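You operate a simulated robot arm through the tools that you are given. There is no shell and no other tool. Be economical: measure what you need, move in short steps, check, and stop when the job is done.

Carry out the task below with a simulated robot arm. There is one attempt and no reset: what you move stays moved.

TASK
Fetch the oats packet and stand it on top of the grey bowls.
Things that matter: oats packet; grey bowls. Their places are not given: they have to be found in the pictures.

It is judged by the outcome, as a careful person would: the job done as asked, and still so three seconds after it is handed in. It fails if anything else is knocked over, pushed out of place, dropped, spilled or broken.

THE ROBOT
A 6-joint arm with a two-finger parallel gripper, fixed in place. Base frame: the origin is at the foot of the arm, x ahead of it, y to its left, z up; the work surface is at about z = 0. Lengths are in mm, angles in degrees, forces in N, time in s.
With the tool pointing down near the work surface it reaches from about 140 to 580 mm from the base axis. Its first joint turns from -66.0 to 66.0 degrees. Payload 2.1 kg.
Tool frame: the origin (TCP) lies between the finger pads and is the grasp point; the fingertips stand 30 mm ahead of it; z points along the fingers, y is the line along which they close. The gripper opens to 94 mm. The fingers are 28 mm wide and 10 mm thick; the gripper's body (50 by 96 mm) begins 55 mm behind the TCP.
Orientation is that of the tool frame in the base frame, as a unit quaternion [w, x, y, z]. With the fingers straight down and closing along the base's y, the tool's x points along the base's -x, its y along +y and its z along -z.

THE INTERFACE
- The arm moves only by the tool step_arm. Its argument "series" is a list of rows, each a list of 7 numbers: the turn, a rotation vector about the tool's x, y, z in units of 90 degrees (1.0 is 90 degrees), then the shift along the tool's x, y, z in units of 300 mm (1.0 is 300 mm), then the closure in counts, from 0 (fully open) to 255 (shut). In form: [[rx, ry, rz, tx, ty, tz, hand], ...]. A call has 1 to 12 rows; each row is the pose to reach, as a shift and turn from the pose commanded when the call began, along the tool's axes at that moment. A call with a number of a shift or a turn outside -1 to 1 is refused whole. A row lasts 0.2 s, in which the tool goes at most 50 mm and 8.6 degrees; a call with a longer step from one row to the next is refused whole, and so is a gripper value outside its range. A pose out of reach is approached as far as the arm can. The call stops where the force on the tool passes 40 N (or 10 N more than at its start, if that is more) or the arm is blocked; 0.2 s more then pass. The fingers move at their own pace (about 72 mm/s each) and stop on an object; they squeeze with about 43 N. The grip force told is the motor's: it shows also when the fingers shut on nothing. Time passes only in rows, and 0.2 s behind the last, so rows that repeat a pose let the fingers close. It gives the time, the measured TCP pose, the force on the tool (base axes), the opening and the grip force at its end, in the units of the frame above (readings bear some noise).
- Cameras (640 x 400 px; columns grow to the right, rows downward): "scene" is fixed at [62.9, -377, 489.1]; the picture's right is [0.71, -0.70, 0.00], its down [-0.37, -0.37, -0.85] and it looks along [0.60, 0.61, -0.52] (base axes); focal length 322 px, centre (320, 200). "wrist" rides on the gripper at [-37, 0, -58] in the tool frame; the picture's right is [0.00, -1.00, 0.00], its down [0.97, 0.00, -0.24] and it looks along [0.24, 0.00, 0.97] (tool axes); focal length 218 px, centre (320, 200).
- grab_frame(camera): a new picture of that camera. No time passes.
- measure_at(camera, pixels): there is no depth. For up to 12 entries [column, row, z] of the newest picture of that camera ("zoom" is the newest enlarged one), the place [x, y] in the base frame at which the ray of that pixel passes the height z, good to about 2 mm. No time passes.
- enlarge(camera, box): a new picture of the part [left, top, right, bottom] of that camera's present view, enlarged. No time passes.
- hand_in(): hands the job in; it is judged then, once.

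Work in short steps. Measure before you move; look again where a grasp or a placing could have gone wrong, and mend it. You have 60 turns and 30 pictures in all, the two below and enlarged ones among them. Open the gripper and draw the arm clear of the work before you hand the job in, unless the task says otherwise; then end with one line.

The tools are called after ">>>" by a JSON object that holds its "op" and its "data". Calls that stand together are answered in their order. step_arm: Moves the arm, as the interface text tells. Its arguments: {"type":"object","properties":{"series":{"type":"array"}},"required":["series"]} The other tools are called the same way: grab_frame (camera) takes a picture; measure_at (camera, pixels) gives the place at which the rays of pixels pass given heights; enlarge (camera, box) takes an enlarged picture of a part of a camera's view; hand_in () hands the job in.

At the start:

```text
time_s: 0.0
tool_pos: [263.0, -84.6, 334.4]
orientation: [0.0, -0.001, 1.0, 0.0]
ft_force: [0.4, 1.2, -0.4]
gripper_width: 93.8
grasp_force: 0.1
```

scene: 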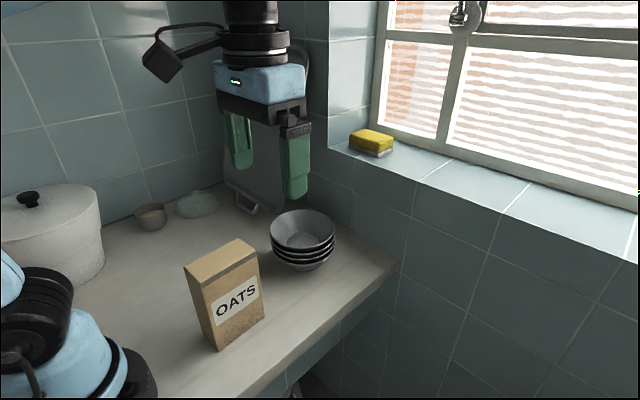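
wrist: 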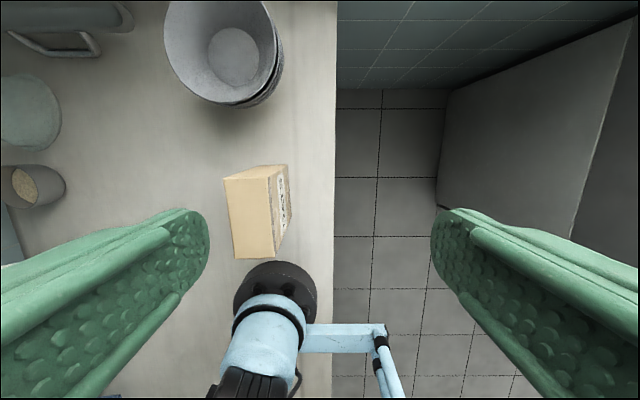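

I'll enlarge the box and the bowls in both views to find their edges.

>>> {"op": "enlarge", "data": {"camera": "scene", "box": [160, 190, 360, 360]}}

>>> {"op": "enlarge", "data": {"camera": "wrist", "box": [140, 0, 340, 270]}}

```text
2.35 times, centred on (260, 275) of scene
```

zoom: 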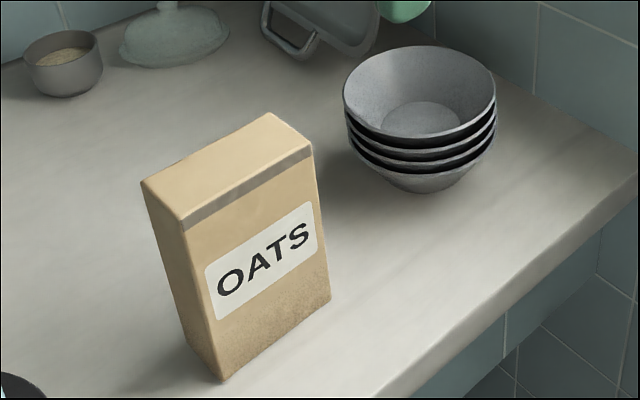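

```text
1.48 times, centred on (240, 135) of wrist
```

zoom: 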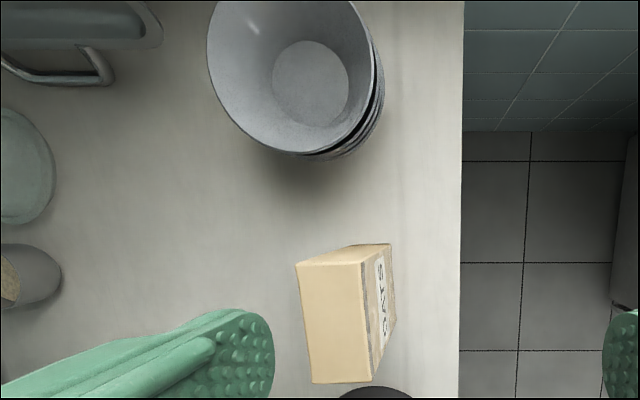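

The box bottom corners sit near scene (218,352), (264,317) and its top corners near (201,286), (257,253), (185,268), (238,238). I'll measure these, and the bowls' base and rim.

>>> {"op": "measure_at", "data": {"camera": "scene", "pixels": [[218.3, 351.6, 0], [264.3, 316.7, 0], [203.8, 336, 0], [200.9, 286.1, 130], [200.9, 286.1, 150], [257.4, 253.3, 130], [257.4, 253.3, 150], [184.7, 267.8, 150], [237.9, 237.6, 150], [304.7, 272, 0], [270, 231, 80], [335, 231, 80]]}}

>>> {"op": "measure_at", "data": {"camera": "zoom", "pixels": [[296, 264, 130], [296, 264, 150], [361, 262, 130], [361, 262, 150], [312, 383, 150], [372, 382, 150], [391, 245, 0], [395, 325, 0], [208, 45, 80], [372, 45, 80], [295, 152, 80], [310, 160, 30]]}}

```text
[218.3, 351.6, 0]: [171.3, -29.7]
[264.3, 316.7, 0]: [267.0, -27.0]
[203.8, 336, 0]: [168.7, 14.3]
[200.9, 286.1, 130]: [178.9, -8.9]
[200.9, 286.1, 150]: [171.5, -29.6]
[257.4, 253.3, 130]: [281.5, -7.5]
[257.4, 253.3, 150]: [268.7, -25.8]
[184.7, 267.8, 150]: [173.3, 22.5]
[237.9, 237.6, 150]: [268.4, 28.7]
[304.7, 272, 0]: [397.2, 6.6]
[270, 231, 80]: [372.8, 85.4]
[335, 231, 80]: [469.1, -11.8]
```

```text
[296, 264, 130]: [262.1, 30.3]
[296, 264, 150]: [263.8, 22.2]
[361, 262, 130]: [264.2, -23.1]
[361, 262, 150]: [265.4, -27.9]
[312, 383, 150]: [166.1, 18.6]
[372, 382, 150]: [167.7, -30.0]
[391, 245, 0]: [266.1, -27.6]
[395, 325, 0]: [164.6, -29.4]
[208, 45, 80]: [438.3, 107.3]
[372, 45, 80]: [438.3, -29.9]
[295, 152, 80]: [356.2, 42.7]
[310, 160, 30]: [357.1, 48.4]
```

The box measures about 98 × 51 × 150 mm, centred near (218, -3) with about 1.8° of yaw. The bowl rim is about 137 mm across at z≈80, centred near (423, 37). I'll move above the box, fingers open.

>>> {"op": "step_arm", "data": {"series": [[0, 0, -0.005, 0.03, 0.055, 0.076, 0], [0, 0, -0.01, 0.06, 0.11, 0.152, 0], [0, 0, -0.015, 0.09, 0.165, 0.228, 0], [0, 0, -0.02, 0.12, 0.22, 0.304, 0], [0, 0, -0.02, 0.15, 0.2737, 0.38, 0], [0, 0, -0.02, 0.15, 0.2737, 0.38, 0]]}}

>>> {"op": "grab_frame", "data": {"camera": "wrist"}}

>>> {"op": "enlarge", "data": {"camera": "scene", "box": [252, 190, 352, 285]}}

```text
time_s: 1.4
tool_pos: [216.4, -2.0, 221.9]
orientation: [-0.001, -0.015, 1.0, -0.001]
ft_force: [0.3, 0.5, -0.3]
gripper_width: 94.0
grasp_force: 0.1
```

```text
25 pictures are left
```

wrist: 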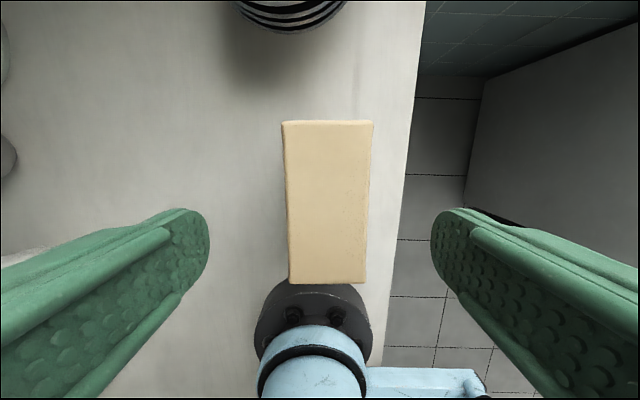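

```text
4.21 times, centred on (302, 238) of scene
```

zoom: 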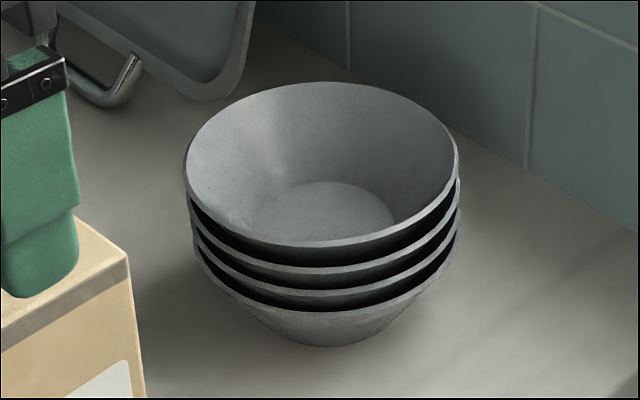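

The box is centred between the fingers, at wrist (282–373, 121–284). I'll measure its top corners and the bowl rim at several heights.

>>> {"op": "measure_at", "data": {"camera": "wrist", "pixels": [[282, 122, 150], [373, 122, 150], [366, 284, 150], [289, 282, 150]]}}

>>> {"op": "measure_at", "data": {"camera": "zoom", "pixels": [[183, 163, 80], [459, 163, 80], [322, 247, 80], [318, 82, 80], [183, 163, 90], [459, 163, 90], [322, 247, 90], [318, 82, 90], [252, 212, 40], [396, 212, 40], [323, 182, 40]]}}

```text
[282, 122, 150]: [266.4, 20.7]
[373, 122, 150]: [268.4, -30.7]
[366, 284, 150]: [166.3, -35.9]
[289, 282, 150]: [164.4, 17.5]
```

```text
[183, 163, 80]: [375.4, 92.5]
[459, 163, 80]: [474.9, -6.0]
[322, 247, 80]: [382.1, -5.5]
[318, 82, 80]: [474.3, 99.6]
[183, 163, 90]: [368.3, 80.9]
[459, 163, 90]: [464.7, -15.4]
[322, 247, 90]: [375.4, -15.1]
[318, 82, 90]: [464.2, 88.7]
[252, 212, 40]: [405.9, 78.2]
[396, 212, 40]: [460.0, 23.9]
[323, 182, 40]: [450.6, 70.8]
```

The box centre is about (216, -6). I'll lower to z≈118 with a small y shift, then close.

>>> {"op": "step_arm", "data": {"series": [[0, 0, 0, 0, -0.012, 0.09, 0], [0, 0, 0, 0, -0.012, 0.18, 0], [0, 0, 0, 0, -0.012, 0.27, 0], [0, 0, 0, 0, -0.012, 0.345, 0], [0, 0, 0, 0, -0.012, 0.345, 0], [0, 0, 0, 0, -0.012, 0.345, 255], [0, 0, 0, 0, -0.012, 0.345, 255], [0, 0, 0, 0, -0.012, 0.345, 255], [0, 0, 0, 0, -0.012, 0.345, 255]]}}

```text
time_s: 3.4
tool_pos: [216.2, -7.3, 117.1]
orientation: [0.0, -0.016, 1.0, -0.001]
ft_force: [0.2, 0.7, -0.1]
gripper_width: 54.0
grasp_force: 43.2
```

The fingers stopped at 54 mm with 43 N, so the box is held. I'll lift 150 mm.

>>> {"op": "step_arm", "data": {"series": [[0, 0, 0, 0, 0, -0.05, 255], [0, 0, 0, 0, 0, -0.15, 255], [0, 0, 0, 0, 0, -0.27, 255], [0, 0, 0, 0, 0, -0.39, 255], [0, 0, 0, 0, 0, -0.5, 255], [0, 0, 0, 0, 0, -0.5, 255]]}}

>>> {"op": "grab_frame", "data": {"camera": "scene"}}

>>> {"op": "grab_frame", "data": {"camera": "wrist"}}

```text
time_s: 4.8
tool_pos: [220.0, -5.8, 268.1]
orientation: [0.0, -0.016, 1.0, -0.002]
ft_force: [-0.5, 0.2, -4.0]
gripper_width: 54.0
grasp_force: 43.2
```

```text
23 pictures are left
```

scene: 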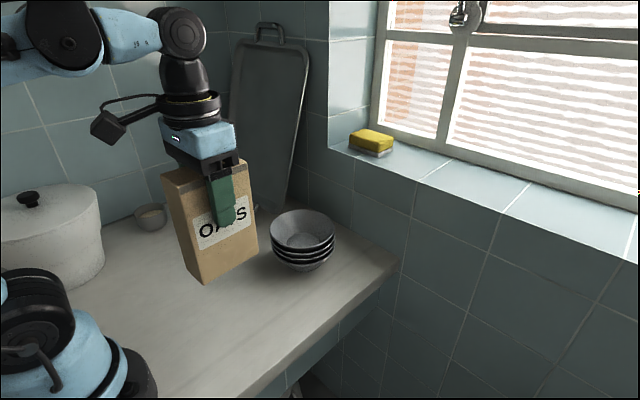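

```text
22 pictures are left
```

wrist: 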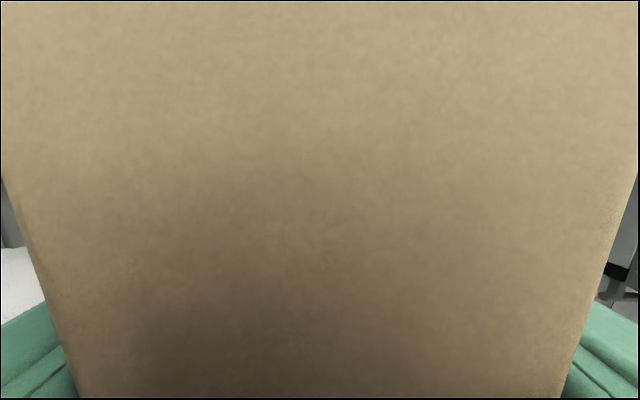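

The box hangs straight. I'll carry it at this height (bottom at z≈150, rim at about 90) to above the bowl centre near (419, 36).

>>> {"op": "step_arm", "data": {"series": [[0, 0, 0, -0.05, 0.009, 0, 255], [0, 0, 0, -0.15, 0.027, 0, 255], [0, 0, 0, -0.27, 0.048, 0, 255], [0, 0, 0, -0.39, 0.07, 0, 255], [0, 0, 0, -0.51, 0.091, 0, 255], [0, 0, 0, -0.61, 0.109, 0, 255], [0, 0, 0, -0.668, 0.119, 0, 255], [0, 0, 0, -0.668, 0.119, 0, 255], [0, 0, 0, -0.668, 0.119, 0, 255]]}}

>>> {"op": "grab_frame", "data": {"camera": "scene"}}

>>> {"op": "enlarge", "data": {"camera": "scene", "box": [232, 120, 372, 280]}}

```text
time_s: 6.8
tool_pos: [416.9, 33.0, 268.5]
orientation: [0.0, -0.016, 1.0, 0.0]
ft_force: [-0.4, 0.1, -2.8]
gripper_width: 54.0
grasp_force: 43.0
```

```text
21 pictures are left
```

scene: 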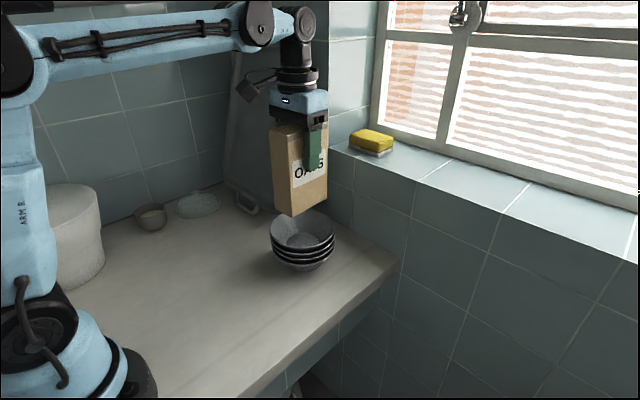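

```text
2.50 times, centred on (302, 200) of scene
```

zoom: 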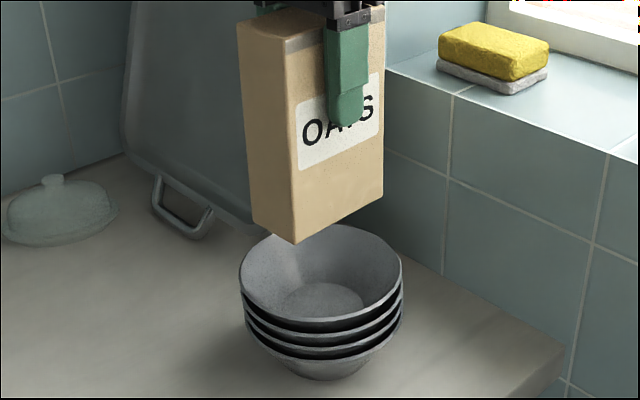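

I'll check the held box's bottom corners against the rim, using zoom (296,244), (383,197) and (253,222), and the rim at (239,278), (402,278), (322,322) and (320,224).

>>> {"op": "measure_at", "data": {"camera": "zoom", "pixels": [[296, 244, 150], [383, 197, 150], [253, 222, 150], [239, 276, 88], [402, 276, 88], [322, 322, 88], [320, 224, 88]]}}

```text
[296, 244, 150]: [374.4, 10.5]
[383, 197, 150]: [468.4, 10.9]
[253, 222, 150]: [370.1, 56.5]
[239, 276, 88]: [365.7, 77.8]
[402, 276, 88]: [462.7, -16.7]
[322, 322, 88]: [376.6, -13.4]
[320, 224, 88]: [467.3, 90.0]
```

The box centre is about (421, 37) and the bowl centre about (419, 35). They agree to about 2 mm, so I'll lower 55 mm with a 1–2 mm correction.

>>> {"op": "step_arm", "data": {"series": [[0, 0, 0, 0.004, -0.004, 0.06, 255], [0, 0, 0, 0.004, -0.004, 0.12, 255], [0, 0, 0, 0.004, -0.004, 0.18, 255], [0, 0, 0, 0.004, -0.004, 0.18, 255]]}}

>>> {"op": "enlarge", "data": {"camera": "scene", "box": [242, 170, 362, 280]}}

```text
time_s: 7.8
tool_pos: [415.7, 33.7, 212.9]
orientation: [0.0, -0.016, 1.0, -0.001]
ft_force: [0.4, 0.4, -3.8]
gripper_width: 54.3
grasp_force: 43.4
```

```text
3.64 times, centred on (302, 225) of scene
```

zoom: 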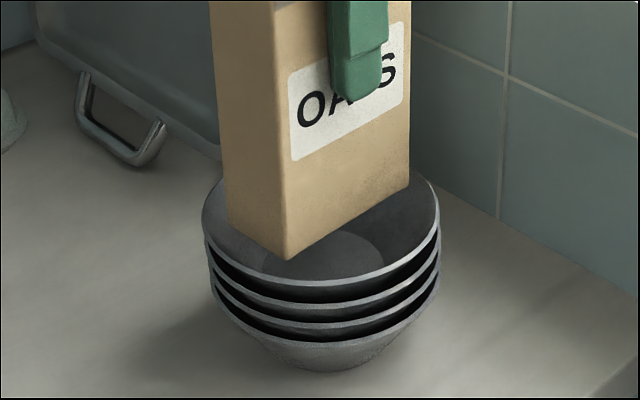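

The box bottom sits just above the rim and inside it on all visible sides. I'll lower in small steps, watching the force.

>>> {"op": "step_arm", "data": {"series": [[0, 0, 0, 0, 0, 0.015, 255], [0, 0, 0, 0, 0, 0.03, 255], [0, 0, 0, 0, 0, 0.045, 255], [0, 0, 0, 0, 0, 0.045, 255]]}}

```text
time_s: 8.2
tool_pos: [416.7, 33.6, 209.2]
orientation: [-0.001, -0.016, 1.0, -0.001]
ft_force: [-0.2, 0.0, 7.4]
gripper_width: 54.1
grasp_force: 43.3
stopped in row 2: the force on the tool passed its limit (the readings are from after the stop); the commanded pose is now the measured one
```

Contact came early, at TCP z≈209 with the bottom at about 92. I'll look.

>>> {"op": "enlarge", "data": {"camera": "scene", "box": [242, 170, 362, 280]}}

>>> {"op": "grab_frame", "data": {"camera": "wrist"}}

```text
3.64 times, centred on (302, 225) of scene
```

zoom: 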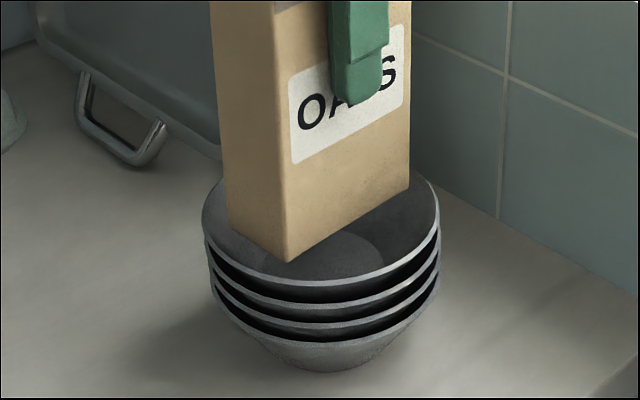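

```text
17 pictures are left
```

wrist: 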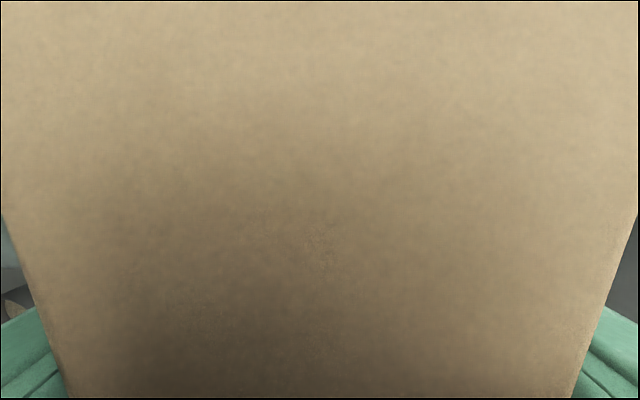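

I'll compare the corner and rim positions at z≈91.

>>> {"op": "measure_at", "data": {"camera": "zoom", "pixels": [[286, 262, 92], [230, 222, 92], [409, 188, 92], [201, 220, 91], [440, 220, 91], [322, 289, 91], [263, 279, 91], [380, 279, 91], [215, 182, 91], [430, 187, 91]]}}

```text
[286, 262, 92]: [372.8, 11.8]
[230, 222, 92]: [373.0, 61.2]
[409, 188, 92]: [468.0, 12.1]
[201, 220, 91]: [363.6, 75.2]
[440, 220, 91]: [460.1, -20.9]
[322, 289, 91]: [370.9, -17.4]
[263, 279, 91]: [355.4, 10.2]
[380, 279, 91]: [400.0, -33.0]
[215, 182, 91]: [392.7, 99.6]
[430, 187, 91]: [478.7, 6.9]
```

The bottom reached the rim level (z≈91) and met a stiff contact, with the box about 2.5 mm off-centre towards the far side. I'll lift 4 mm, re-centre, and lower gently to see whether the contact height changes.

>>> {"op": "step_arm", "data": {"series": [[0, 0, 0, 0, 0, -0.013, 255], [0, 0, 0, 0.0085, -0.01, -0.013, 255], [0, 0, 0, 0.0085, -0.01, -0.013, 255], [0, 0, 0, 0.0085, -0.01, -0.006, 255], [0, 0, 0, 0.0085, -0.01, 0, 255], [0, 0, 0, 0.0085, -0.01, 0.005, 255], [0, 0, 0, 0.0085, -0.01, 0.01, 255], [0, 0, 0, 0.0085, -0.01, 0.015, 255]]}}

>>> {"op": "enlarge", "data": {"camera": "scene", "box": [242, 170, 362, 280]}}

```text
time_s: 9.7
tool_pos: [413.4, 31.2, 210.9]
orientation: [0.0, -0.016, 1.0, 0.0]
ft_force: [0.3, 0.7, 7.5]
gripper_width: 54.1
grasp_force: 42.9
stopped in row 7: the force on the tool passed its limit (the readings are from after the stop); the commanded pose is now the measured one
```

```text
3.64 times, centred on (302, 225) of scene
```

zoom: 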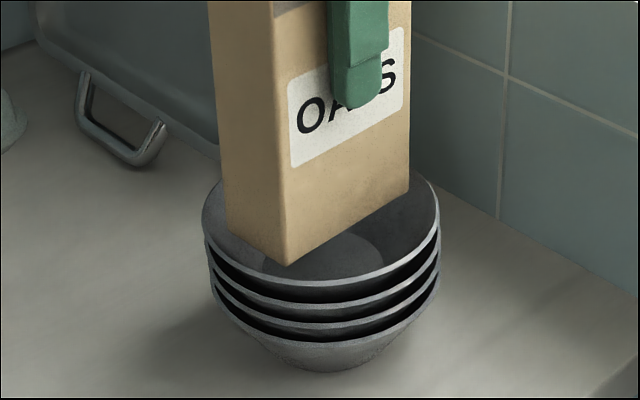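

The contact height is the same and the force is purely vertical, so the box is resting level on the stack. The bowls haven't moved. I'll open slightly first and check stability.

>>> {"op": "step_arm", "data": {"series": [[0, 0, 0, 0, 0, 0, 90], [0, 0, 0, 0, 0, 0, 90], [0, 0, 0, 0, 0, 0, 90], [0, 0, 0, 0, 0, 0, 90]]}}

>>> {"op": "enlarge", "data": {"camera": "scene", "box": [222, 110, 382, 280]}}

>>> {"op": "grab_frame", "data": {"camera": "wrist"}}

```text
time_s: 10.7
tool_pos: [413.6, 31.2, 210.5]
orientation: [0.0, -0.016, 1.0, 0.0]
ft_force: [0.3, 0.4, 0.0]
gripper_width: 61.0
grasp_force: 0.0
```

```text
2.35 times, centred on (302, 195) of scene
```

zoom: 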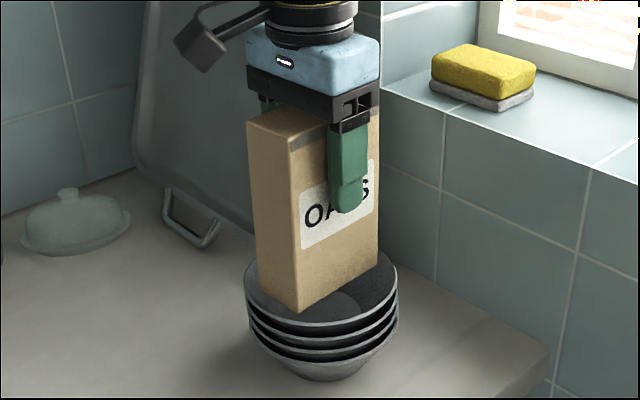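

```text
14 pictures are left
```

wrist: 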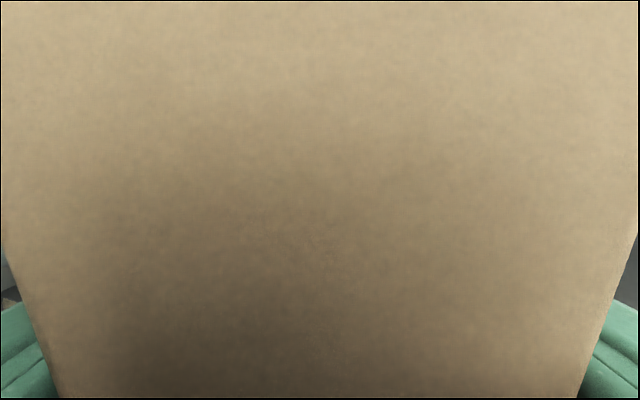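

The fingers are clear by about 3.5 mm on each side and the box stands upright. I'll open fully and rise straight up.

>>> {"op": "step_arm", "data": {"series": [[0, 0, 0, 0, 0, 0, 0], [0, 0, 0, 0, 0, 0, 0], [0, 0, 0, 0, 0, -0.04, 0], [0, 0, 0, 0, 0, -0.1, 0], [0, 0, 0, 0, 0, -0.2, 0], [0, 0, 0, 0, 0, -0.3, 0], [0, 0, 0, 0, 0, -0.4, 0], [0, 0, 0, 0, 0, -0.4, 0]]}}

>>> {"op": "grab_frame", "data": {"camera": "scene"}}

>>> {"op": "grab_frame", "data": {"camera": "wrist"}}

```text
time_s: 12.5
tool_pos: [413.6, 31.2, 330.4]
orientation: [-0.001, -0.016, 1.0, 0.0]
ft_force: [-0.2, 0.2, 0.9]
gripper_width: 94.1
grasp_force: 0.1
```

```text
13 pictures are left
```

scene: 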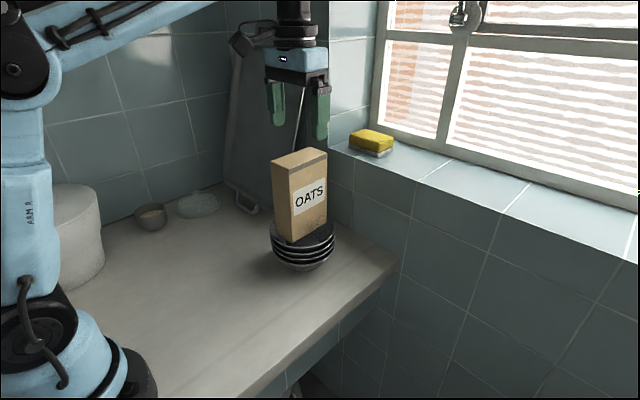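

```text
12 pictures are left
```

wrist: 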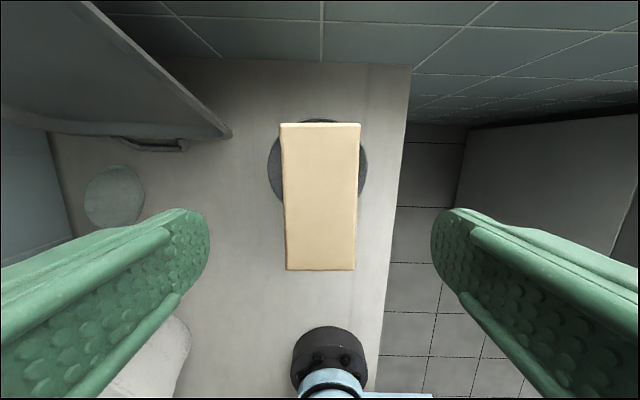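

The box stands upright on the stack, centred and steady. I'll draw the arm back and check once more.

>>> {"op": "step_arm", "data": {"series": [[0, 0, 0, 0.08, 0, -0.03, 0], [0, 0, 0, 0.2, 0, -0.05, 0], [0, 0, 0, 0.33, 0, -0.05, 0], [0, 0, 0, 0.46, 0, -0.05, 0], [0, 0, 0, 0.56, 0, -0.05, 0], [0, 0, 0, 0.56, 0, -0.05, 0], [0, 0, 0, 0.56, 0, -0.05, 0], [0, 0, 0, 0.56, 0, -0.05, 0]]}}

>>> {"op": "grab_frame", "data": {"camera": "scene"}}

```text
time_s: 14.3
tool_pos: [247.7, 24.4, 344.1]
orientation: [0.0, -0.015, 1.0, -0.001]
ft_force: [-0.5, 0.0, 1.3]
gripper_width: 93.9
grasp_force: 0.0
```

```text
11 pictures are left
```

scene: 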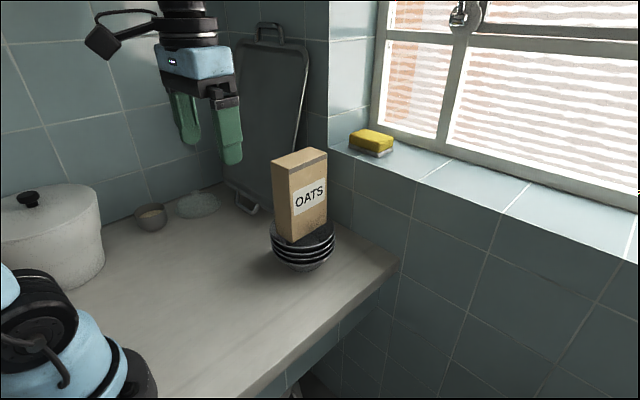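

The box hasn't moved and the arm is clear, so I'm handing in.

>>> {"op": "hand_in", "data": {}}

```text
The job is handed in.
```

The oats packet is standing upright on top of the grey bowls, nothing else was disturbed, and the arm is drawn clear with the gripper open.
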